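You operate a simulated robot arm through the tools that you are given. There is no shell and no other tool.

The job below is to be done with a simulated robot arm. You get a single attempt, and the scene is never put back.

## Task
Seat the roll key in the keyed stack and lock it in.
Fine: swing the locking collar clear, stand the key in the keyway, swing the collar over it, tighten the locking screw; the bender stays locked off. Where these are worked on the way, their far stop is far enough and under half their travel is too little: locking collar.

It is judged by the outcome, as a careful person would: the job done as asked, and still so three seconds after it is handed in. It fails if anything else is knocked over, pushed out of place, dropped, spilled or broken.

## Robot
A 7-joint arm with a two-finger parallel gripper, fixed in place. Base frame: the origin is on the floor under the middle of its stand, x ahead of it, y to its left, z up. Readings come in mm, rad, newtons and seconds.
It reaches about 1058 mm from its shoulder. Its first joint turns from -2.897 to 2.897 rad. Payload 4.4 kg.
The TCP is the grasp point between the finger pads, 23 mm short of the fingertips. In the tool frame z runs along the fingers and y along their closing line. The gripper opens to 94 mm. The fingers are 38 mm wide and 10 mm thick; the gripper's body (54 by 96 mm) begins 39 mm behind the TCP.
Orientation is that of the tool frame in the base frame, as a unit quaternion [x, y, z, w]. With the fingers straight down and closing along the base's y, the tool's x points along the base's -x, its y along +y and its z along -z.

## Interface
- The arm moves only by the tool nudge_tool. Its argument "moves" is a list of rows, each a list of 7 numbers: the shift along the tool's x, y, z in mm, then the turn, a rotation vector about the tool's x, y, z in rad, then the gripper command, from -1 (fully open) to 1 (shut), values between in proportion. In form: [[x, y, z, wx, wy, wz, fingers], ...]. A call has 1 to 20 rows; each row is the pose to reach, as a shift and turn from the pose commanded when the call began, along the tool's axes at that moment. Each row takes 0.2 s and may step no farther than 50 mm and 0.15 rad from the row before; otherwise, or with a gripper value out of range, the whole call is refused. A pose out of reach is approached as far as the arm can. The call stops where the force on the tool passes 90 N (or 10 N more than at its start, if that is more) or the arm is blocked; 0.2 s more then pass. Each finger travels about 108 mm/s and halts on what it meets, pressing with about 28 N; the grip force reading is that of the motor and also rises with nothing between the fingers. The clock runs only during rows and for 0.2 s after the last one: add rows that repeat a pose to give the fingers time. The reply holds the time, the measured pose of the TCP, the force on the tool along the base axes, the opening and the grip force, in the units named above and with some noise, with the torque about the TCP (base axes, N m) and any sound that the robot's microphone picked up, and new pictures: "show" is both (left out), scene, wrist or none.
- Cameras (640 x 400 px; columns grow to the right, rows downward): "scene" is fixed at [52.3, -490.9, 1607.2]; the picture's right is [0.46, -0.89, 0.00], its down [-0.43, -0.23, -0.87] and it looks along [0.77, 0.40, -0.49] (base axes); focal length 317 px, centre (320, 200). "wrist" rides on the gripper at [86, 16, -75] in the tool frame; the picture's right is [-0.18, 0.98, 0.00], its down [-0.58, -0.11, -0.81] and it looks along [-0.79, -0.15, 0.59] (tool axes); focal length 243 px, centre (320, 200). There is no depth. A picture from a camera that has moved, and an enlarged one, comes with that camera's place and axes in the base frame and with its lens. The place of the scene camera against the robot may be out by one fixed shift of up to 12 mm in any direction.
- enlarge(camera, box): a new picture of the part [left, top, right, bottom] of that camera's present view, enlarged. No time passes.
- hand_in(): hands the job in; it is judged then, once.

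Nothing tells you positions but the pictures and the camera data. Unless the task says otherwise, let go and move clear before handing in.

The tools are called after "Call:" as a command line: name --pt "numbers of a row" for each row, then --argument value for the rest, lists and objects as JSON in quotes. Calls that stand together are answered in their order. nudge_tool: Moves the arm, as the interface text tells. Its arguments: {"type":"object","properties":{"moves":{"type":"array","items":{"type":"array","items":{"type":"number"}}},"show":{"type":"string","enum":["both","scene","wrist","none"]}},"required":["moves"]} The other tools are called the same way: enlarge (camera, box) takes an enlarged picture of a part of a camera's view; hand_in () hands the job in.

At the start:

```text
t: 0.0
ee_pos: [588.2, -238.6, 1371.9]
tool_rot: [0.0, 1.0, -0.001, -0.001]
contact_force: [0.6, 0.3, 0.2]
wrist_torque: [0.02, -0.02, 0.0]
grip_width: 94.0
grasp_force: 0.0
```

scene: 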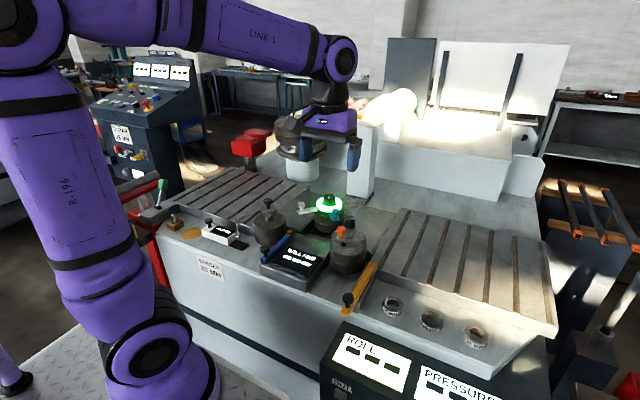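
wrist: 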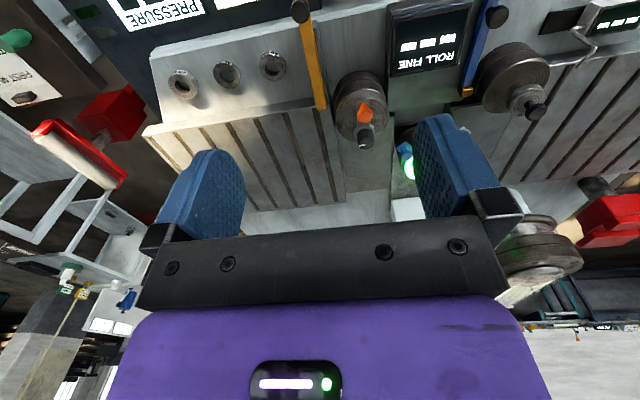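

I see a bending machine with roll stacks, a green-lit ring, a display saying "ROLL FINE" and some levers. I'll first enlarge the pictures to identify the keyed stack, collar, key and screw.

Call:
enlarge --camera "scene" --box '[230, 170, 400, 300]'

Call:
enlarge --camera "scene" --box '[140, 170, 270, 260]'

Call:
enlarge --camera "wrist" --box '[300, 0, 600, 200]'

Call:
enlarge --camera "scene" --box '[320, 170, 640, 400]'

```text
3.08 times, centred on (315, 235) of scene
camera zoom: at [52.3, -490.9, 1607.2], right [0.46, -0.89, 0.0], down [-0.43, -0.23, -0.87], along [0.77, 0.4, -0.49], focal length 976 px, centre (335, 92)
```

zoom: 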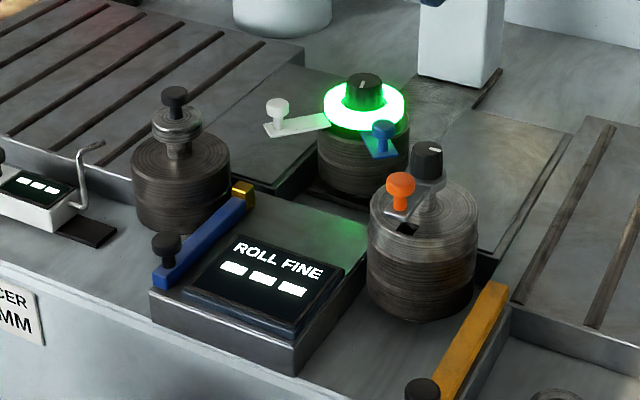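

```text
4.44 times, centred on (205, 215) of scene
camera zoom: at [52.3, -490.9, 1607.2], right [0.46, -0.89, 0.0], down [-0.43, -0.23, -0.87], along [0.77, 0.4, -0.49], focal length 1409 px, centre (831, 133)
```

zoom: 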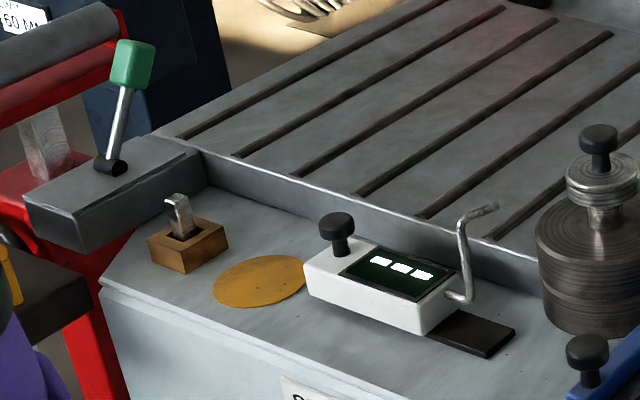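

```text
2.00 times, centred on (450, 100) of wrist
camera zoom: at [500.8, -221.4, 1447.4], right [0.18, 0.98, 0.0], down [0.58, -0.11, 0.81], along [0.79, -0.15, -0.59], focal length 485 px, centre (60, 400)
```

zoom: 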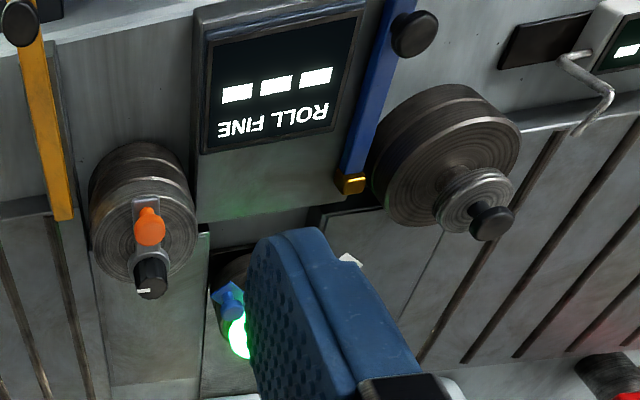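

```text
1.74 times, centred on (480, 285) of scene
camera zoom: at [52.3, -490.9, 1607.2], right [0.46, -0.89, 0.0], down [-0.43, -0.23, -0.87], along [0.77, 0.4, -0.49], focal length 551 px, centre (42, 52)
```

zoom: 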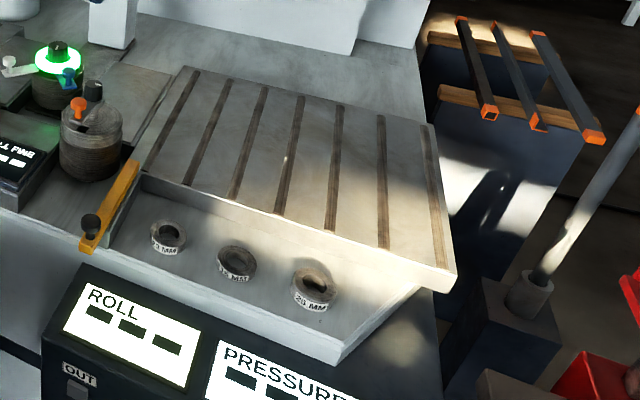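

I take the right-front stack (orange knob arm over a dark slot) as the keyed stack near (800,-200,1040), with a metal key standing in the wooden block at the left. I'll move the wrist camera closer to confirm.

Call:
nudge_tool --pt "-15 22 30 0 0 0 -1" --pt "-31 44 61 0 0 0 -1" --pt "-46 66 91 0 0 0 -1" --pt "-62 89 122 0 0 0 -1" --show "both"

```text
t: 1.0
ee_pos: [652.2, -146.1, 1253.4]
tool_rot: [0.001, 1.0, 0.0, 0.0]
contact_force: [0.6, 0.3, 0.2]
wrist_torque: [0.05, -0.05, 0.0]
grip_width: 93.7
grasp_force: 0.2
camera wrist: at [563.5, -130.0, 1328.2], right [0.19, 0.98, 0.0], down [0.58, -0.11, 0.81], along [0.79, -0.15, -0.59], focal length 243 px, centre (320, 200)
```

scene: 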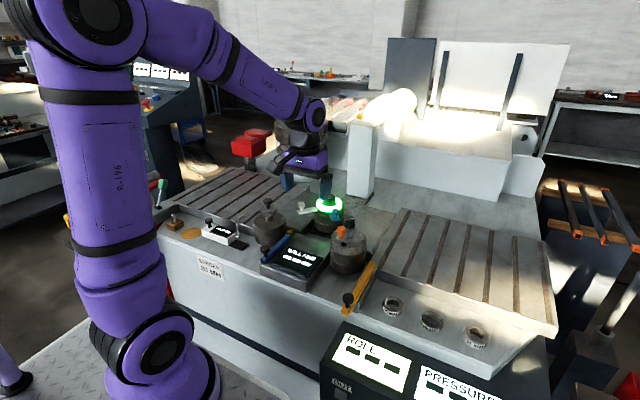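
wrist: 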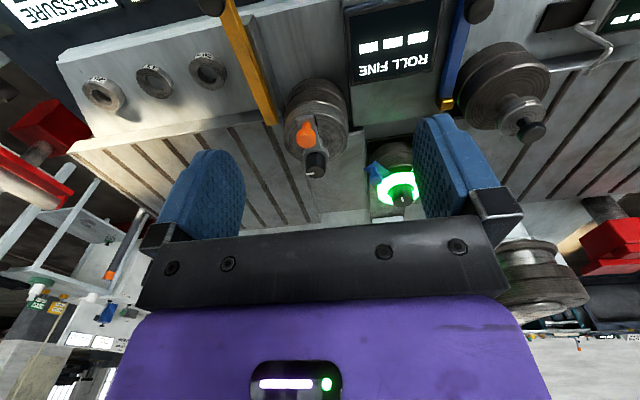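

The view now shows the right stack and the centre stack with the glowing ring. I'll enlarge both for detail.

Call:
enlarge --camera "wrist" --box '[260, 60, 430, 210]'

Call:
enlarge --camera "scene" --box '[280, 190, 380, 280]'

```text
2.67 times, centred on (345, 135) of wrist
camera zoom: at [563.5, -130.0, 1328.2], right [0.19, 0.98, 0.0], down [0.58, -0.11, 0.81], along [0.79, -0.15, -0.59], focal length 647 px, centre (253, 373)
```

zoom: 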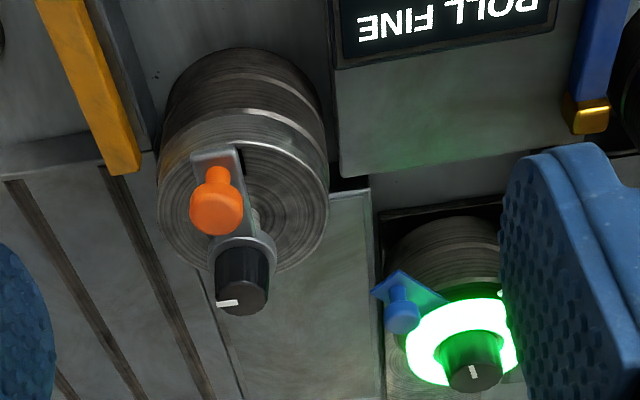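

```text
4.44 times, centred on (330, 235) of scene
camera zoom: at [52.3, -490.9, 1607.2], right [0.46, -0.89, 0.0], down [-0.43, -0.23, -0.87], along [0.77, 0.4, -0.49], focal length 1409 px, centre (276, 44)
```

zoom: 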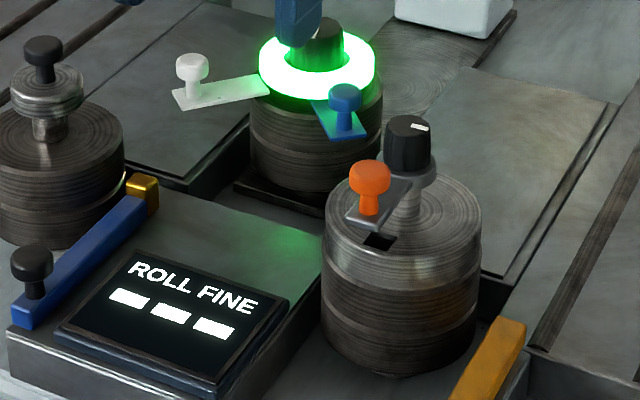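

The key stands in a wooden block at about (650, 405, ~1000). I'll swing the arm over there, high up, to look at it.

Call:
nudge_tool --pt "14 46 0 0 0 -0.056 -1" --pt "28 92 0 0 0 -0.112 -1" --pt "43 139 0 0 0 -0.168 -1" --pt "57 185 0 0 0 -0.224 -1" --pt "71 232 0 0 0 -0.28 -1" --pt "86 278 0 0 0 -0.336 -1" --pt "100 325 0 0 0 -0.392 -1" --pt "114 371 0 0 0 -0.448 -1" --pt "129 417 0 0 0 -0.504 -1" --pt "143 464 0 0 0 -0.56 -1" --show "both"

```text
t: 3.2
ee_pos: [506.0, 314.3, 1251.4]
tool_rot: [-0.276, 0.961, 0.001, 0.0]
contact_force: [-0.4, -0.2, -0.1]
wrist_torque: [0.02, 0.02, 0.01]
grip_width: 93.9
grasp_force: 0.1
camera wrist: at [422.0, 283.2, 1325.7], right [-0.36, 0.93, 0.0], down [0.55, 0.22, 0.81], along [0.75, 0.29, -0.59], focal length 243 px, centre (320, 200)
```

scene: 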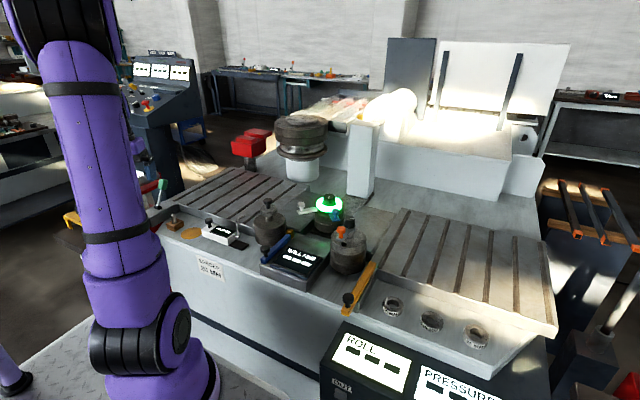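
wrist: 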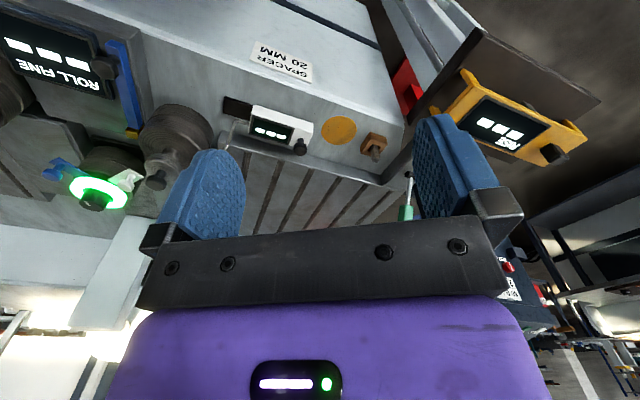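

Call:
enlarge --camera "wrist" --box '[200, 80, 420, 220]'

Call:
enlarge --camera "wrist" --box '[340, 120, 410, 170]'

Call:
enlarge --camera "wrist" --box '[0, 100, 240, 240]'

Call:
enlarge --camera "scene" --box '[145, 195, 215, 245]'

Call:
enlarge --camera "scene" --box '[290, 185, 380, 245]'

```text
2.86 times, centred on (310, 150) of wrist
camera zoom: at [422.0, 283.2, 1325.7], right [-0.36, 0.93, 0.0], down [0.55, 0.22, 0.81], along [0.75, 0.29, -0.59], focal length 693 px, centre (349, 343)
```

zoom: 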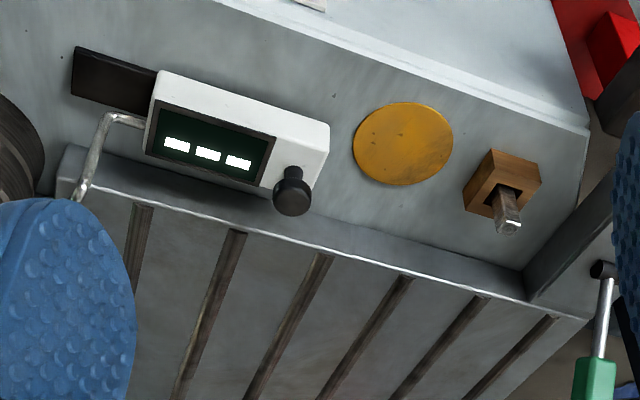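

```text
8.00 times, centred on (375, 145) of wrist
camera zoom: at [422.0, 283.2, 1325.7], right [-0.36, 0.93, 0.0], down [0.55, 0.22, 0.81], along [0.75, 0.29, -0.59], focal length 1941 px, centre (-120, 640)
```

zoom: 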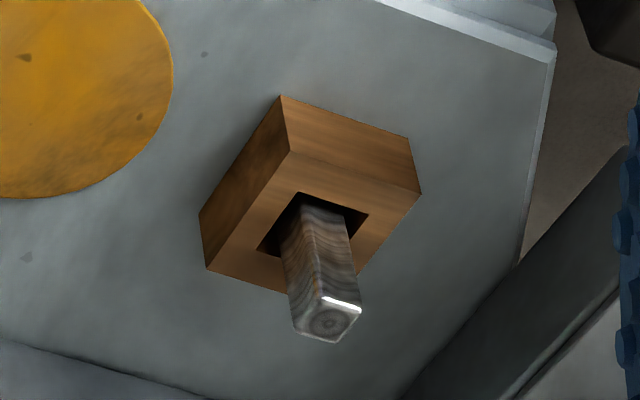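

```text
2.67 times, centred on (120, 170) of wrist
camera zoom: at [422.0, 283.2, 1325.7], right [-0.36, 0.93, 0.0], down [0.55, 0.22, 0.81], along [0.75, 0.29, -0.59], focal length 647 px, centre (853, 280)
```

zoom: 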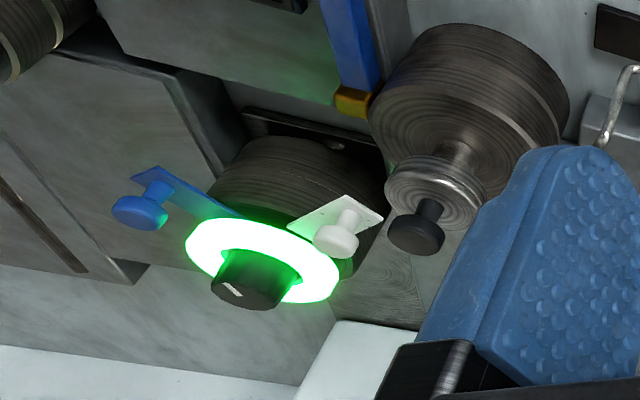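

```text
8.00 times, centred on (180, 220) of scene
camera zoom: at [52.3, -490.9, 1607.2], right [0.46, -0.89, 0.0], down [-0.43, -0.23, -0.87], along [0.77, 0.4, -0.49], focal length 2537 px, centre (1440, 40)
```

zoom: 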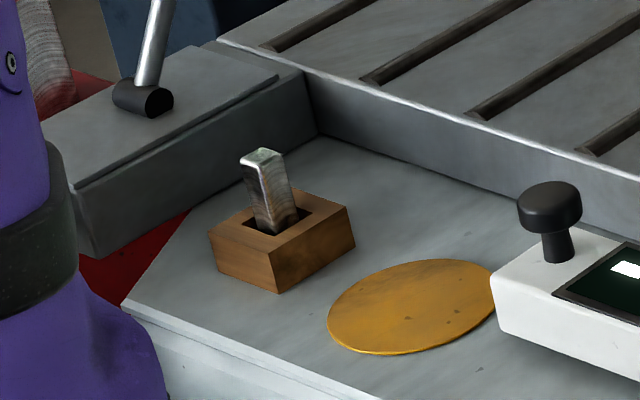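

```text
6.67 times, centred on (335, 215) of scene
camera zoom: at [52.3, -490.9, 1607.2], right [0.46, -0.89, 0.0], down [-0.43, -0.23, -0.87], along [0.77, 0.4, -0.49], focal length 2114 px, centre (220, 100)
```

zoom: 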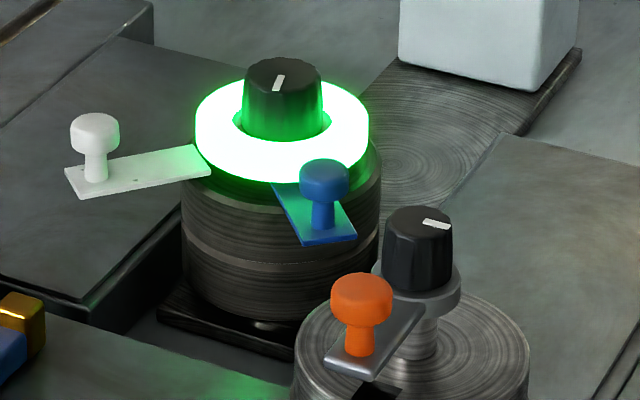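

The key is a square bar ~14 mm across, top at about (744,545,922), in a wooden block with top z≈889 on a table at z≈865. The keyed stack axis is near (838,-189), with the orange knob at (770,-189,1067). Next I look closely at that stack.

Call:
nudge_tool --pt "12 -38 8 0 0 0.043 -1" --pt "24 -77 16 0 0 0.086 -1" --pt "35 -115 23 0 0 0.129 -1" --pt "47 -153 31 0 0 0.172 -1" --pt "59 -191 39 0 0 0.215 -1" --pt "71 -230 47 0 0 0.258 -1" --pt "83 -268 54 0 0 0.301 -1" --pt "94 -306 62 0 0 0.345 -1" --pt "106 -345 70 0 0 0.388 -1" --pt "118 -383 78 0 0 0.431 -1" --pt "130 -421 85 0 0 0.474 -1" --pt "142 -460 93 0 0 0.517 -1" --pt "153.5 -498 101 0 0 0.56 -1" --show "both"

```text
t: 6.0
ee_pos: [640.1, -186.5, 1149.6]
tool_rot: [0.002, 1.0, 0.0, 0.0]
contact_force: [-0.5, 1.1, -0.6]
wrist_torque: [-0.07, 0.0, -0.01]
grip_width: 93.9
grasp_force: 0.0
camera wrist: at [552.6, -169.8, 1224.5], right [0.18, 0.98, 0.0], down [0.58, -0.11, 0.81], along [0.79, -0.15, -0.59], focal length 243 px, centre (320, 200)
```

scene: 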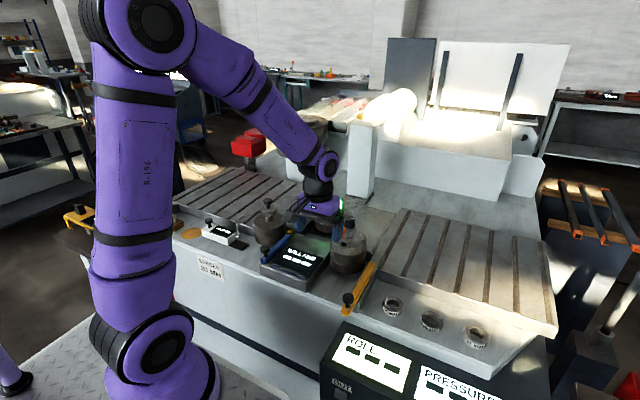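
wrist: 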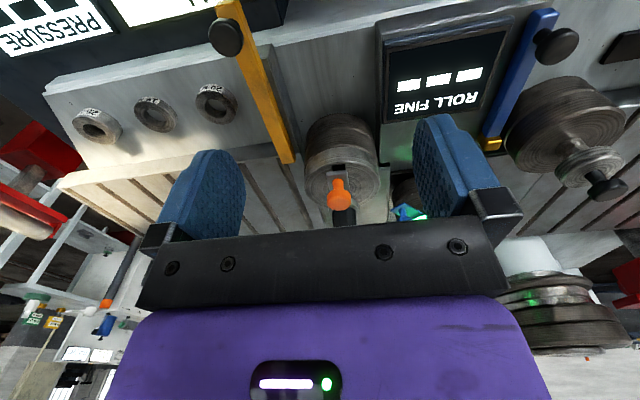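

Call:
enlarge --camera "wrist" --box '[280, 100, 440, 230]'

Call:
enlarge --camera "scene" --box '[320, 205, 390, 285]'

```text
3.08 times, centred on (360, 165) of wrist
camera zoom: at [552.6, -169.8, 1224.5], right [0.18, 0.98, 0.0], down [0.58, -0.11, 0.81], along [0.79, -0.15, -0.59], focal length 746 px, centre (197, 308)
```

zoom: 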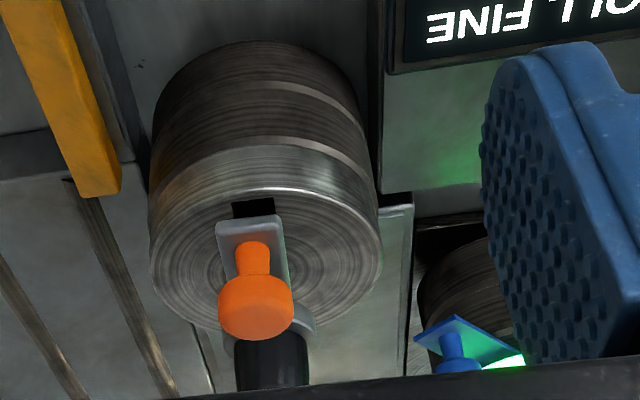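

```text
5.00 times, centred on (355, 245) of scene
camera zoom: at [52.3, -490.9, 1607.2], right [0.46, -0.89, 0.0], down [-0.43, -0.23, -0.87], along [0.77, 0.4, -0.49], focal length 1585 px, centre (145, -25)
```

zoom: 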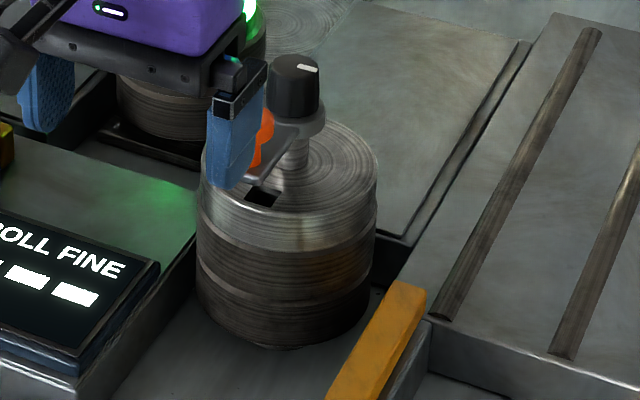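

The keyed stack's top is at z≈996 with the keyway centred near (795,-189.5), under the collar arm (top z≈1037, tip x≈755). The orange knob head is at (770,-189,1067). I'll go above the orange knob with open fingers.

Call:
nudge_tool --pt "-33 0 8 0 0 0 -0.2" --pt "-65 0 15 0 0 0 -0.2" --pt "-97 0 22 0 0 0 -0.2" --pt "-129 0 30 0 0 0 -0.2" --pt "-129 0 30 0 0 0 -0.2" --show "both"

```text
t: 7.2
ee_pos: [771.5, -190.0, 1118.5]
tool_rot: [0.0, 1.0, 0.001, 0.0]
contact_force: [-1.3, -0.2, 0.6]
wrist_torque: [0.04, -0.01, -0.05]
grip_width: 56.4
grasp_force: 0.0
camera wrist: at [683.4, -173.3, 1195.3], right [0.18, 0.98, 0.0], down [0.58, -0.11, 0.81], along [0.79, -0.15, -0.59], focal length 243 px, centre (320, 200)
```

scene: 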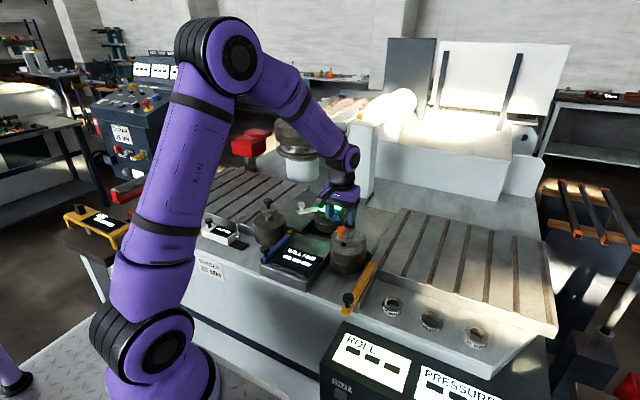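
wrist: 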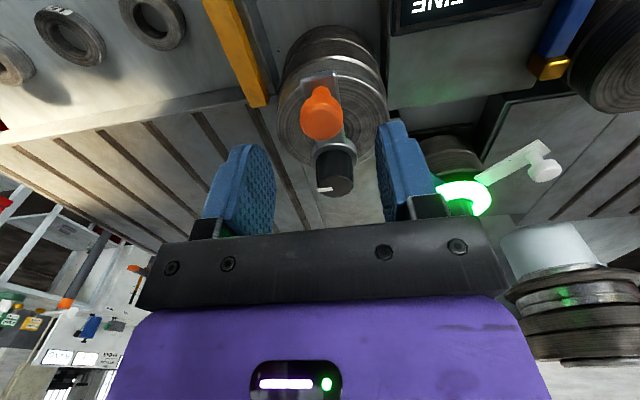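

The gripper is directly above the orange knob. I'll descend to straddle the knob head, then close on it.

Call:
nudge_tool --pt "0 0 15 0 0 0 -0.2" --pt "0 0 30 0 0 0 -0.2" --pt "0 0 42 0 0 0 -0.2" --pt "0 0 52 0 0 0 -0.2" --pt "0 0 52 0 0 0 -0.2" --show "both"

```text
t: 8.4
ee_pos: [770.6, -189.4, 1065.4]
tool_rot: [0.001, 1.0, -0.001, 0.0]
contact_force: [-0.3, -0.4, -0.4]
wrist_torque: [0.0, 0.01, 0.02]
grip_width: 56.5
grasp_force: 0.0
camera wrist: at [682.5, -173.5, 1140.9], right [0.18, 0.98, 0.0], down [0.58, -0.11, 0.81], along [0.79, -0.15, -0.59], focal length 243 px, centre (320, 200)
```

scene: 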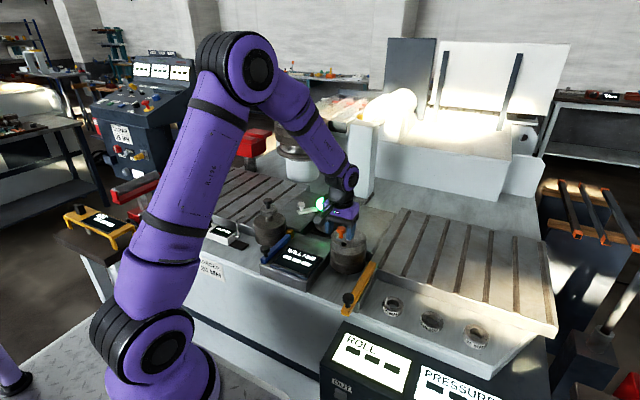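
wrist: 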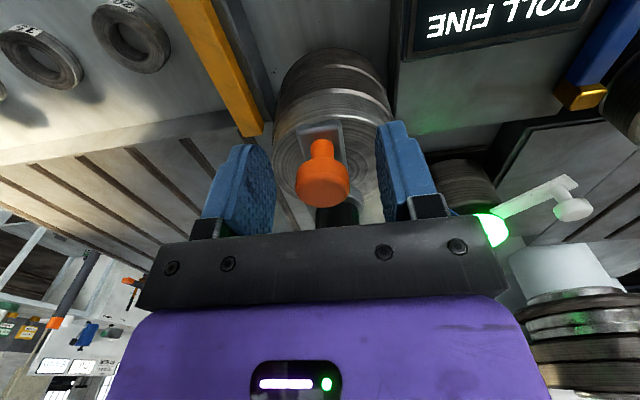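

The knob sits centred between the pads. I'll close on it.

Call:
nudge_tool --pt "0 0 0 0 0 0 0.3" --pt "0 0 0 0 0 0 1" --pt "0 0 0 0 0 0 1" --show "wrist"

```text
t: 9.2
ee_pos: [770.2, -189.2, 1066.2]
tool_rot: [0.0, 1.0, -0.001, 0.0]
contact_force: [-1.1, -2.6, -1.9]
wrist_torque: [-0.12, -0.14, -0.19]
grip_width: 27.3
grasp_force: 45.4
camera wrist: at [682.5, -173.8, 1141.0], right [0.19, 0.98, 0.0], down [0.58, -0.11, 0.81], along [0.79, -0.15, -0.59], focal length 243 px, centre (320, 200)
```

wrist: 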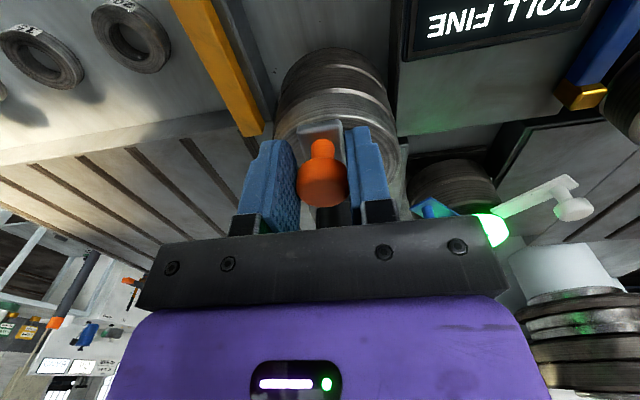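

I'm holding the knob (27 mm). I'll test the swing with a small move toward +y and watch the force.

Call:
nudge_tool --pt "0 2 0 0 0 0 1" --pt "0 5 0 0 0 0 1" --pt "0 5 0 0 0 0 1" --show "wrist"

```text
t: 10.0
ee_pos: [771.0, -188.8, 1065.7]
tool_rot: [0.004, 1.0, -0.001, 0.0]
contact_force: [-15.1, -52.0, -14.5]
wrist_torque: [-0.2, 0.62, -0.83]
grip_width: 27.5
grasp_force: 45.5
camera wrist: at [682.8, -172.8, 1141.2], right [0.19, 0.98, 0.0], down [0.58, -0.11, 0.8], along [0.79, -0.15, -0.59], focal length 243 px, centre (320, 200)
```

wrist: 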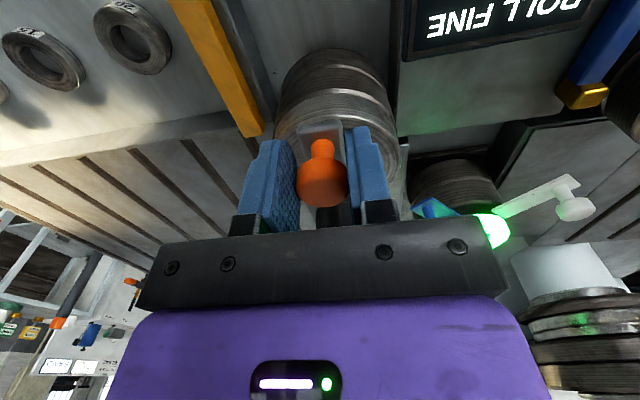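

The +y direction is blocked (52 N, no motion), so that is its closed stop. I'll try −y instead.

Call:
nudge_tool --pt "0 -3 0 0 0 0 1" --pt "0 -5 0 0 0 0 1" --pt "0 -8 0 0 0 0 1" --pt "0 -11 0 0 0 0 1" --pt "0 -11 0 0 0 0 1" --show "wrist"

```text
t: 11.2
ee_pos: [771.1, -190.5, 1065.4]
tool_rot: [-0.002, 1.0, 0.001, -0.002]
contact_force: [-21.4, 9.6, -21.2]
wrist_torque: [-0.1, 0.32, 0.67]
grip_width: 27.3
grasp_force: 44.2
camera wrist: at [682.9, -176.1, 1141.4], right [0.18, 0.98, 0.0], down [0.58, -0.11, 0.81], along [0.79, -0.14, -0.59], focal length 243 px, centre (320, 200)
```

wrist: 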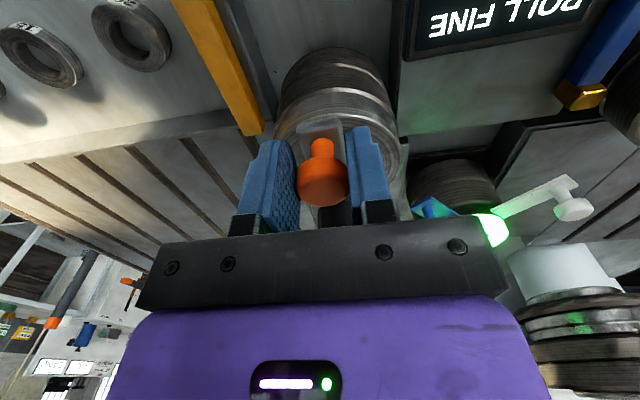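

Moving toward −y shows much lower resistance. I'll continue along the arc a bit further.

Call:
nudge_tool --pt "-0.3 -3 0 0 0 0 1" --pt "-0.8 -6 0 0 0 0 1" --pt "-1.5 -9 0 0 0 0 1" --pt "-1.5 -9 0 0 0 0 1" --show "both"

```text
t: 12.2
ee_pos: [772.8, -202.6, 1066.6]
tool_rot: [0.0, 1.0, 0.001, 0.001]
contact_force: [-1.7, 8.9, -12.6]
wrist_torque: [0.24, 0.08, 0.57]
grip_width: 27.7
grasp_force: 45.1
camera wrist: at [685.7, -187.3, 1142.4], right [0.18, 0.98, 0.0], down [0.58, -0.11, 0.81], along [0.79, -0.15, -0.59], focal length 243 px, centre (320, 200)
```

scene: 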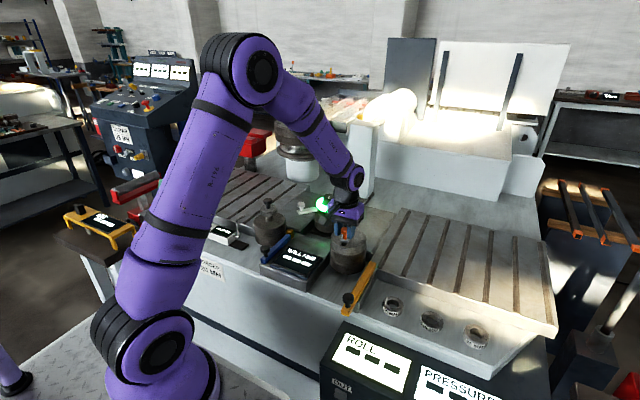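
wrist: 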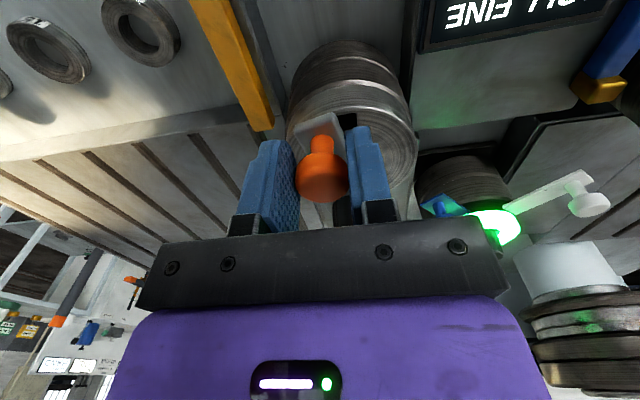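

The collar swings toward −y about the screw post. I'll continue along the arc, turning the gripper with it.

Call:
nudge_tool --pt "-1.8 -6.6 0 0 0 -0.1 1" --pt "-4.3 -12.9 0 0 0 -0.2 1" --pt "-7.4 -19.0 0 0 0 -0.3 1" --pt "-11.1 -24.8 0 0 0 -0.4 1" --pt "-15.3 -30.1 0 0 0 -0.5 1" --show "both"

```text
t: 13.4
ee_pos: [787.5, -235.6, 1066.8]
tool_rot: [-0.247, 0.969, 0.0, -0.001]
contact_force: [-4.8, -13.5, 1.2]
wrist_torque: [0.27, -0.37, -0.44]
grip_width: 27.8
grasp_force: 45.1
camera wrist: at [702.8, -261.6, 1142.5], right [-0.31, 0.95, 0.0], down [0.56, 0.18, 0.81], along [0.77, 0.25, -0.59], focal length 243 px, centre (320, 200)
```

scene: 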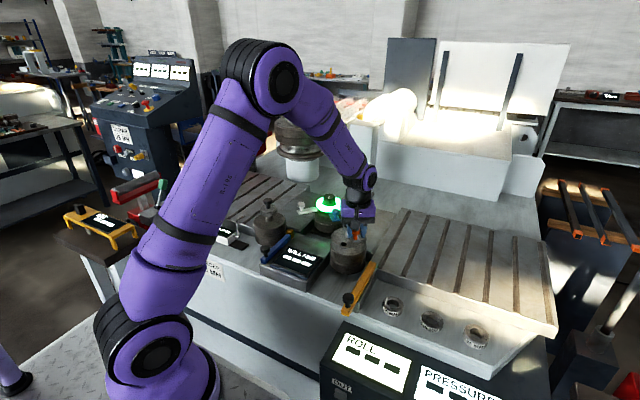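
wrist: 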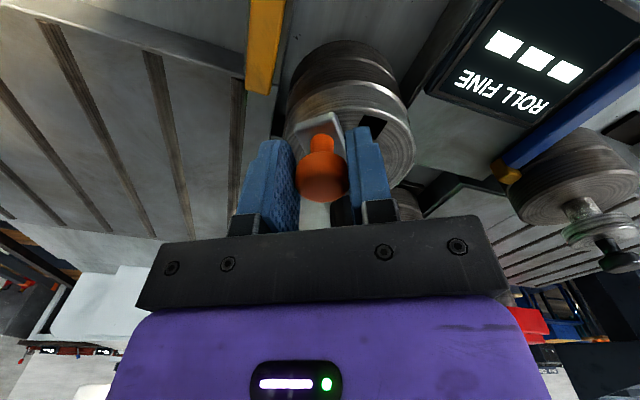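

The collar is moving freely and the keyway is coming clear. I'll continue the arc.

Call:
nudge_tool --pt "-2.7 -9.2 0 0 0 -0.14 1" --pt "-6.7 -17.8 0 0 0 -0.28 1" --pt "-11.9 -25.9 0 0 0 -0.42 1" --pt "-18.1 -33.1 0 0 0 -0.56 1" --pt "-25.3 -39.4 0 0 0 -0.7 1" --show "both"

```text
t: 14.6
ee_pos: [827.9, -260.5, 1066.8]
tool_rot: [-0.564, 0.826, -0.001, 0.0]
contact_force: [-9.5, -34.4, 14.8]
wrist_torque: [-0.35, 0.41, 0.04]
grip_width: 27.9
grasp_force: 45.2
camera wrist: at [779.2, -333.9, 1142.5], right [-0.85, 0.53, 0.0], down [0.31, 0.5, 0.81], along [0.43, 0.68, -0.59], focal length 243 px, centre (320, 200)
```

scene: 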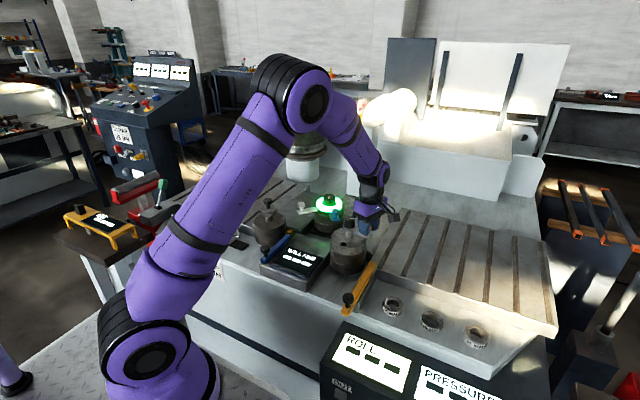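
wrist: 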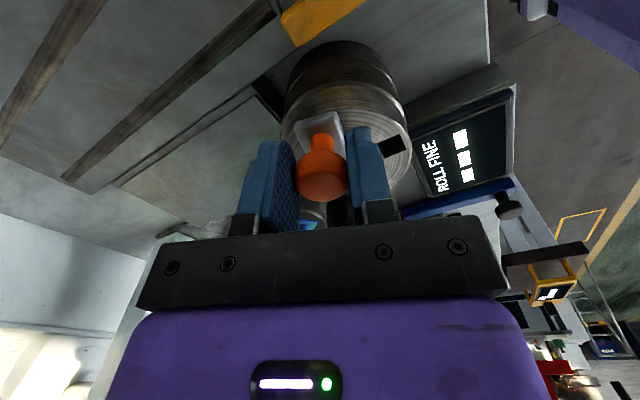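

The arc fit shows the true pivot near (844,-189) with radius ~74 mm. I'll continue on the corrected arc in small steps, looking for the far stop.

Call:
nudge_tool --pt "2.7 -8.7 0 0 0 -0.1 1" --pt "1.0 -14.0 0 0 0 -0.2 1" --pt "-0.9 -19.2 0 0 0 -0.25 1" --show "both"

```text
t: 15.4
ee_pos: [848.3, -261.5, 1067.1]
tool_rot: [-0.664, 0.748, 0.001, 0.001]
contact_force: [-4.7, -9.5, 9.3]
wrist_torque: [0.13, 0.25, 0.37]
grip_width: 27.7
grasp_force: 44.6
camera wrist: at [819.6, -344.9, 1142.3], right [-0.95, 0.3, 0.0], down [0.18, 0.56, 0.81], along [0.24, 0.77, -0.59], focal length 243 px, centre (320, 200)
```

scene: 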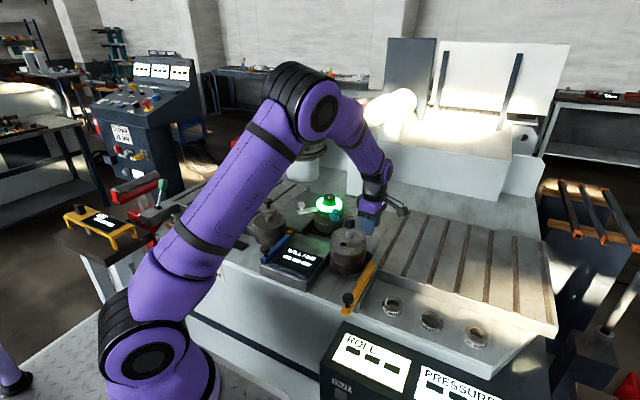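
wrist: 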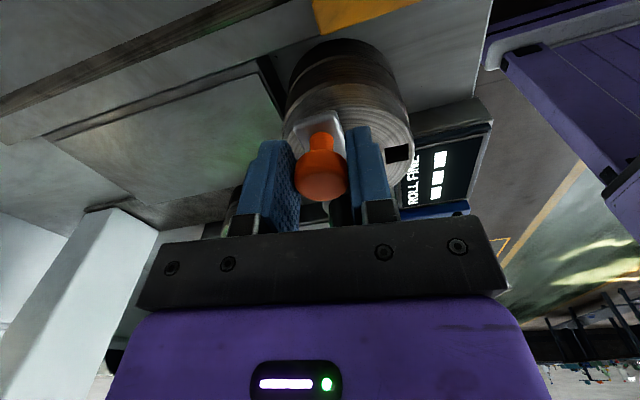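

Still swinging freely at about 93°. I'll continue toward the far stop, holding the gripper's orientation.

Call:
nudge_tool --pt "-1.2 -5.5 0 0 0 0 1" --pt "-2.5 -10.7 0 0 0 0 1" --pt "-4.4 -15.9 0 0 0 0 1" --pt "-6.5 -21.0 0 0 0 0 1" --show "both"

```text
t: 16.4
ee_pos: [869.4, -259.8, 1065.8]
tool_rot: [-0.663, 0.748, 0.001, 0.0]
contact_force: [-12.6, 1.8, 1.5]
wrist_torque: [0.39, 0.06, 0.83]
grip_width: 27.6
grasp_force: 45.5
camera wrist: at [841.4, -342.4, 1141.8], right [-0.95, 0.3, 0.0], down [0.18, 0.56, 0.81], along [0.24, 0.77, -0.59], focal length 243 px, centre (320, 200)
```

scene: 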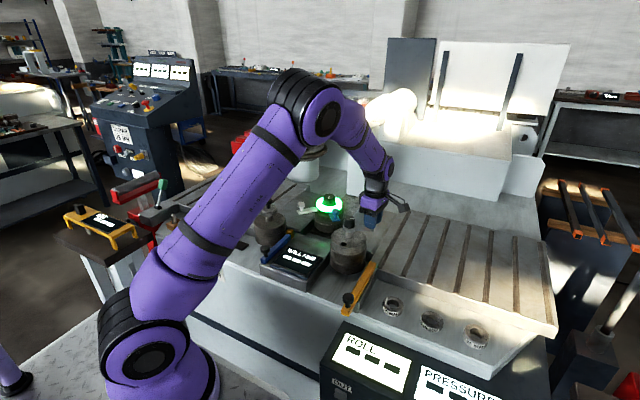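
wrist: 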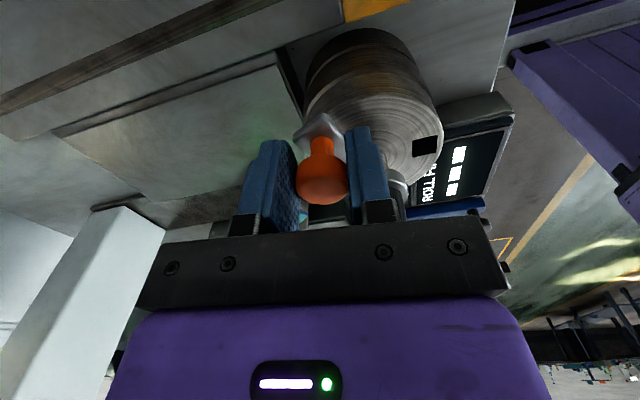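

Still free at ~110°. Continuing further with small steps.

Call:
nudge_tool --pt "-2.6 -4.9 0 0 0 0 1" --pt "-5.5 -9.6 0 0 0 0 1" --pt "-8.8 -14.0 0 0 0 0 1" --pt "-12.3 -18.3 0 0 0 0 1" --show "both"

```text
t: 17.4
ee_pos: [888.8, -247.0, 1067.4]
tool_rot: [-0.663, 0.749, 0.0, 0.001]
contact_force: [-10.1, 1.1, -5.1]
wrist_torque: [0.0, 0.0, 0.43]
grip_width: 27.2
grasp_force: 45.3
camera wrist: at [861.6, -331.5, 1142.5], right [-0.95, 0.3, 0.0], down [0.18, 0.56, 0.81], along [0.24, 0.77, -0.59], focal length 243 px, centre (320, 200)
```

scene: 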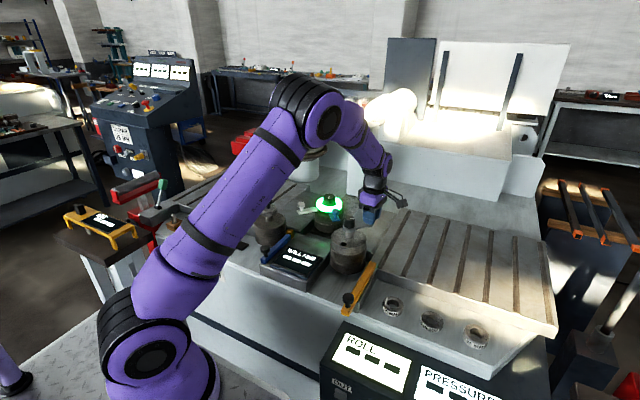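
wrist: 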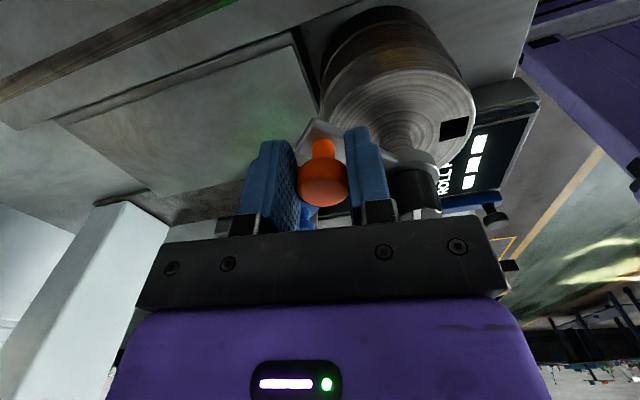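

Still free at ~127°. I'll continue, turning the gripper a little as well so the pads keep driving the knob.

Call:
nudge_tool --pt "-3.9 -3.9 0 0 0 -0.12 1" --pt "-8.1 -7.4 0 0 0 -0.24 1" --pt "-12.5 -10.7 0 0 0 -0.36 1" --pt "-17.2 -13.7 0 0 0 -0.48 1" --show "both"

```text
t: 18.4
ee_pos: [898.4, -238.5, 1067.2]
tool_rot: [0.821, -0.571, -0.003, 0.005]
contact_force: [-77.2, -34.1, 9.9]
wrist_torque: [-0.68, 0.29, 0.72]
grip_width: 27.4
grasp_force: 45.3
camera wrist: at [912.4, -324.4, 1142.7], right [-0.99, -0.17, 0.01], down [-0.09, 0.59, 0.8], along [-0.14, 0.79, -0.59], focal length 243 px, centre (320, 200)
```

scene: 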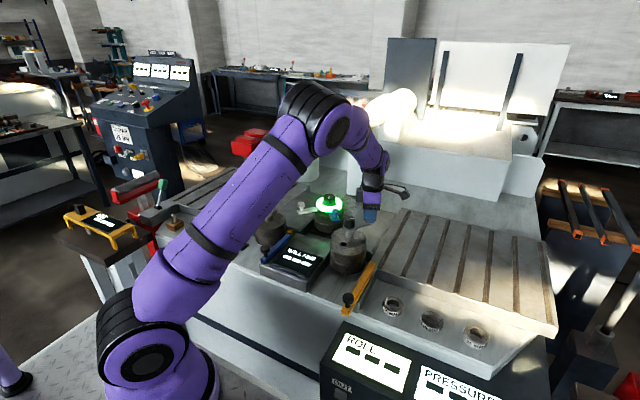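
wrist: 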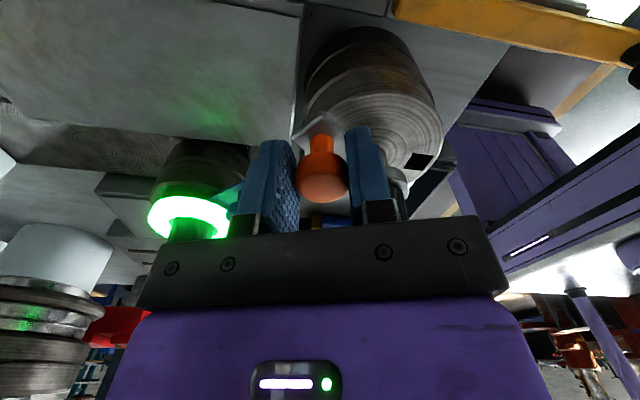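

The far stop is reached at about 137° of swing (force rose sharply). I'll relax the push, open the fingers, and lift clear.

Call:
nudge_tool --pt "2 3.5 0 0 0 0 1" --pt "3.6 6.6 0 0 0 0 1" --pt "3.6 6.6 0 0 0 0 0" --pt "3.6 6.6 0 0 0 0 -0.2" --pt "3.6 6.6 0 0 0 0 -0.2" --pt "3.6 6.6 -20 0 0 0 -0.2" --pt "3.6 6.6 -40 0 0 0 -0.2" --pt "3.6 6.6 -70 0 0 0 -0.2" --show "both"

```text
t: 20.2
ee_pos: [900.1, -238.7, 1136.0]
tool_rot: [0.822, -0.57, 0.0, -0.001]
contact_force: [0.0, 0.5, 0.2]
wrist_torque: [-0.02, 0.04, -0.04]
grip_width: 56.6
grasp_force: 0.0
camera wrist: at [914.0, -324.4, 1211.6], right [-0.98, -0.17, 0.0], down [-0.1, 0.58, 0.81], along [-0.14, 0.79, -0.59], focal length 243 px, centre (320, 200)
```

scene: 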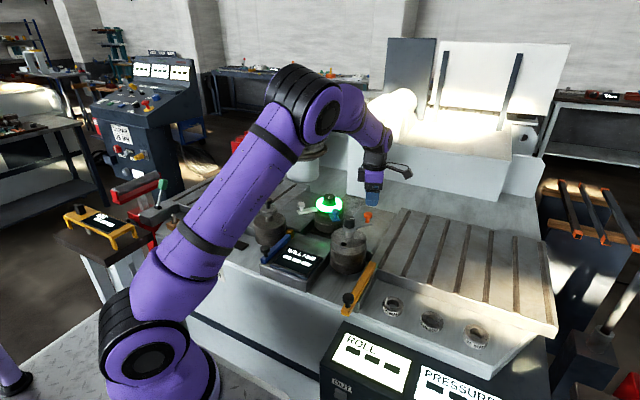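
wrist: 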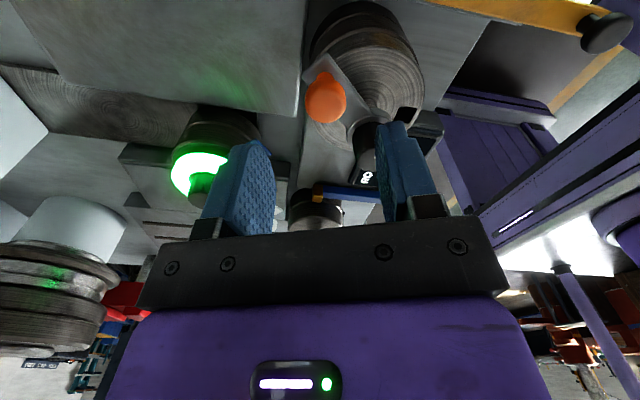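

The collar stays at its far stop. I'll return the gripper to its straight orientation and look at the open keyway from the front.

Call:
nudge_tool --pt "-9 14 -10 0 0 0.148 -0.2" --pt "-18 28 -15 0 0 0.297 -0.2" --pt "-27 42 -15 0 0 0.445 -0.2" --pt "-36 55 -15 0 0 0.594 -0.2" --pt "-45 69 -15 0 0 0.742 -0.2" --pt "-54 83 -15 0 0 0.891 -0.2" --pt "-63 97 -15 0 0 1.039 -0.2" --pt "-72 110 -15 0 0 1.188 -0.2" --pt "-81 124 -15 0 0 1.336 -0.2" --pt "-90 138 -15 0 0 1.485 -0.2" --pt "-99 152 -15 0 0 1.633 -0.2" --pt "-108 162 -15 0 0 1.782 -0.2" --pt "-116 170 -15 0 0 1.93 -0.2" --pt "-116 170 -15 0 0 1.93 -0.2" --show "both"

```text
t: 23.2
ee_pos: [700.0, -189.2, 1151.3]
tool_rot: [0.001, 1.0, 0.0, 0.0]
contact_force: [0.9, 0.2, 0.0]
wrist_torque: [0.02, -0.02, 0.0]
grip_width: 56.7
grasp_force: 0.1
camera wrist: at [611.7, -173.2, 1226.6], right [0.19, 0.98, 0.0], down [0.58, -0.11, 0.81], along [0.79, -0.15, -0.59], focal length 243 px, centre (320, 200)
```

scene: 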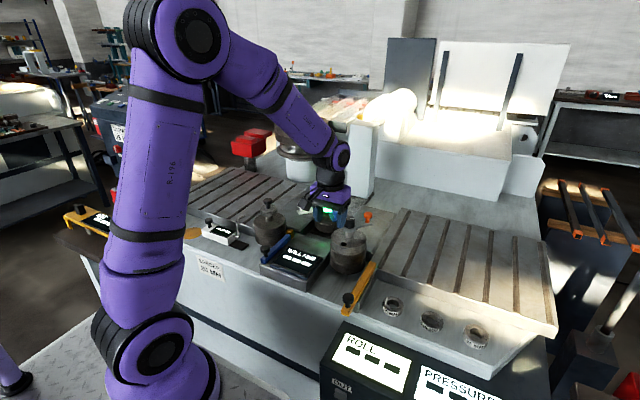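
wrist: 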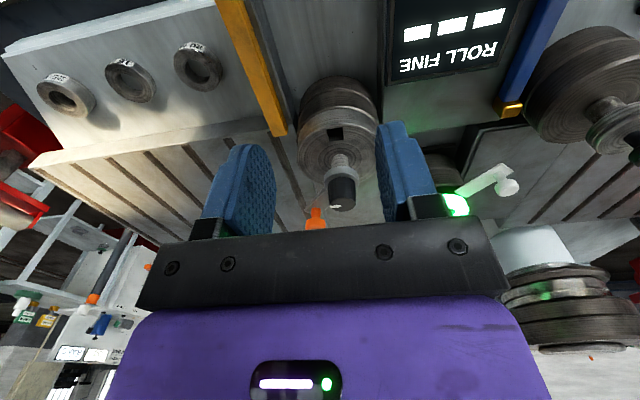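

Call:
enlarge --camera "wrist" --box '[290, 70, 390, 230]'

Call:
enlarge --camera "wrist" --box '[310, 110, 370, 150]'

Call:
enlarge --camera "scene" --box '[320, 200, 390, 280]'

```text
2.50 times, centred on (340, 150) of wrist
camera zoom: at [611.7, -173.2, 1226.6], right [0.19, 0.98, 0.0], down [0.58, -0.11, 0.81], along [0.79, -0.15, -0.59], focal length 606 px, centre (270, 325)
```

zoom: 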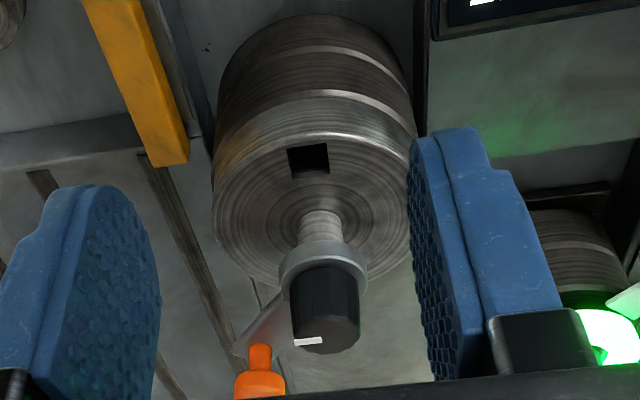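

```text
10.00 times, centred on (340, 130) of wrist
camera zoom: at [611.7, -173.2, 1226.6], right [0.19, 0.98, 0.0], down [0.58, -0.11, 0.81], along [0.79, -0.15, -0.59], focal length 2426 px, centre (120, 900)
```

zoom: 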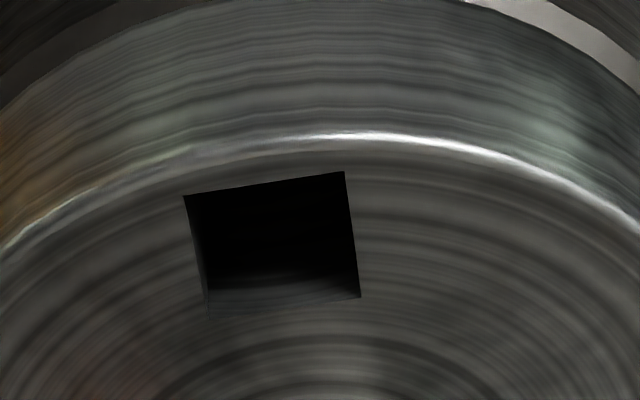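

```text
5.00 times, centred on (355, 240) of scene
camera zoom: at [52.3, -490.9, 1607.2], right [0.46, -0.89, 0.0], down [-0.43, -0.23, -0.87], along [0.77, 0.4, -0.49], focal length 1585 px, centre (145, 0)
```

zoom: 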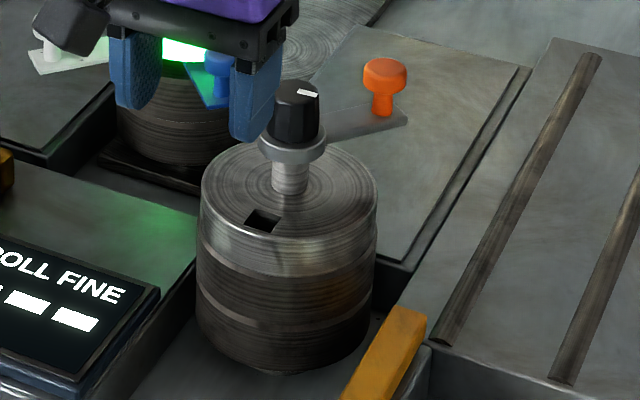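

The keyway is open and the collar is well clear. To pin down the slot's exact position, I'll take a steeper second view from further forward.

Call:
nudge_tool --pt "-37 0 0 0 0 0 -0.2" --pt "-74 0 0 0 0 0 -0.2" --pt "-107 0 0 0 0 0 -0.2" --pt "-107 0 0 0 0 0 -0.2" --show "wrist"

Call:
enlarge --camera "wrist" --box '[300, 0, 400, 70]'

Call:
enlarge --camera "wrist" --box '[280, 0, 400, 190]'

```text
t: 24.2
ee_pos: [804.7, -191.2, 1154.6]
tool_rot: [0.002, 1.0, 0.0, 0.0]
contact_force: [0.7, -0.4, 0.8]
wrist_torque: [-0.03, -0.01, 0.03]
grip_width: 56.5
grasp_force: 0.1
camera wrist: at [716.5, -174.9, 1230.1], right [0.19, 0.98, 0.0], down [0.58, -0.11, 0.81], along [0.79, -0.15, -0.59], focal length 243 px, centre (320, 200)
```

wrist: 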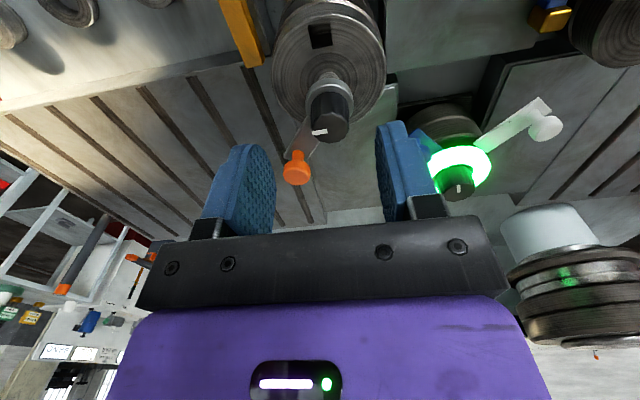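

```text
5.71 times, centred on (350, 35) of wrist
camera zoom: at [716.5, -174.9, 1230.1], right [0.19, 0.98, 0.0], down [0.58, -0.11, 0.81], along [0.79, -0.15, -0.59], focal length 1386 px, centre (149, 1143)
```

zoom: 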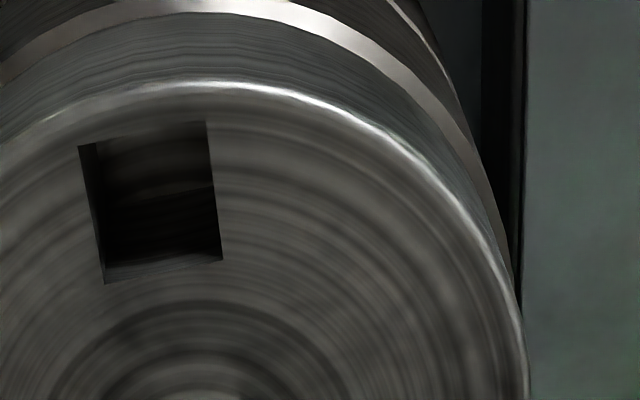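

```text
2.11 times, centred on (340, 95) of wrist
camera zoom: at [716.5, -174.9, 1230.1], right [0.19, 0.98, 0.0], down [0.58, -0.11, 0.81], along [0.79, -0.15, -0.59], focal length 511 px, centre (278, 421)
```

zoom: 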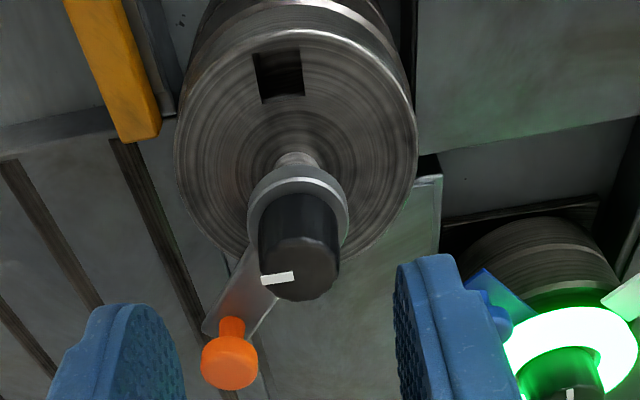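

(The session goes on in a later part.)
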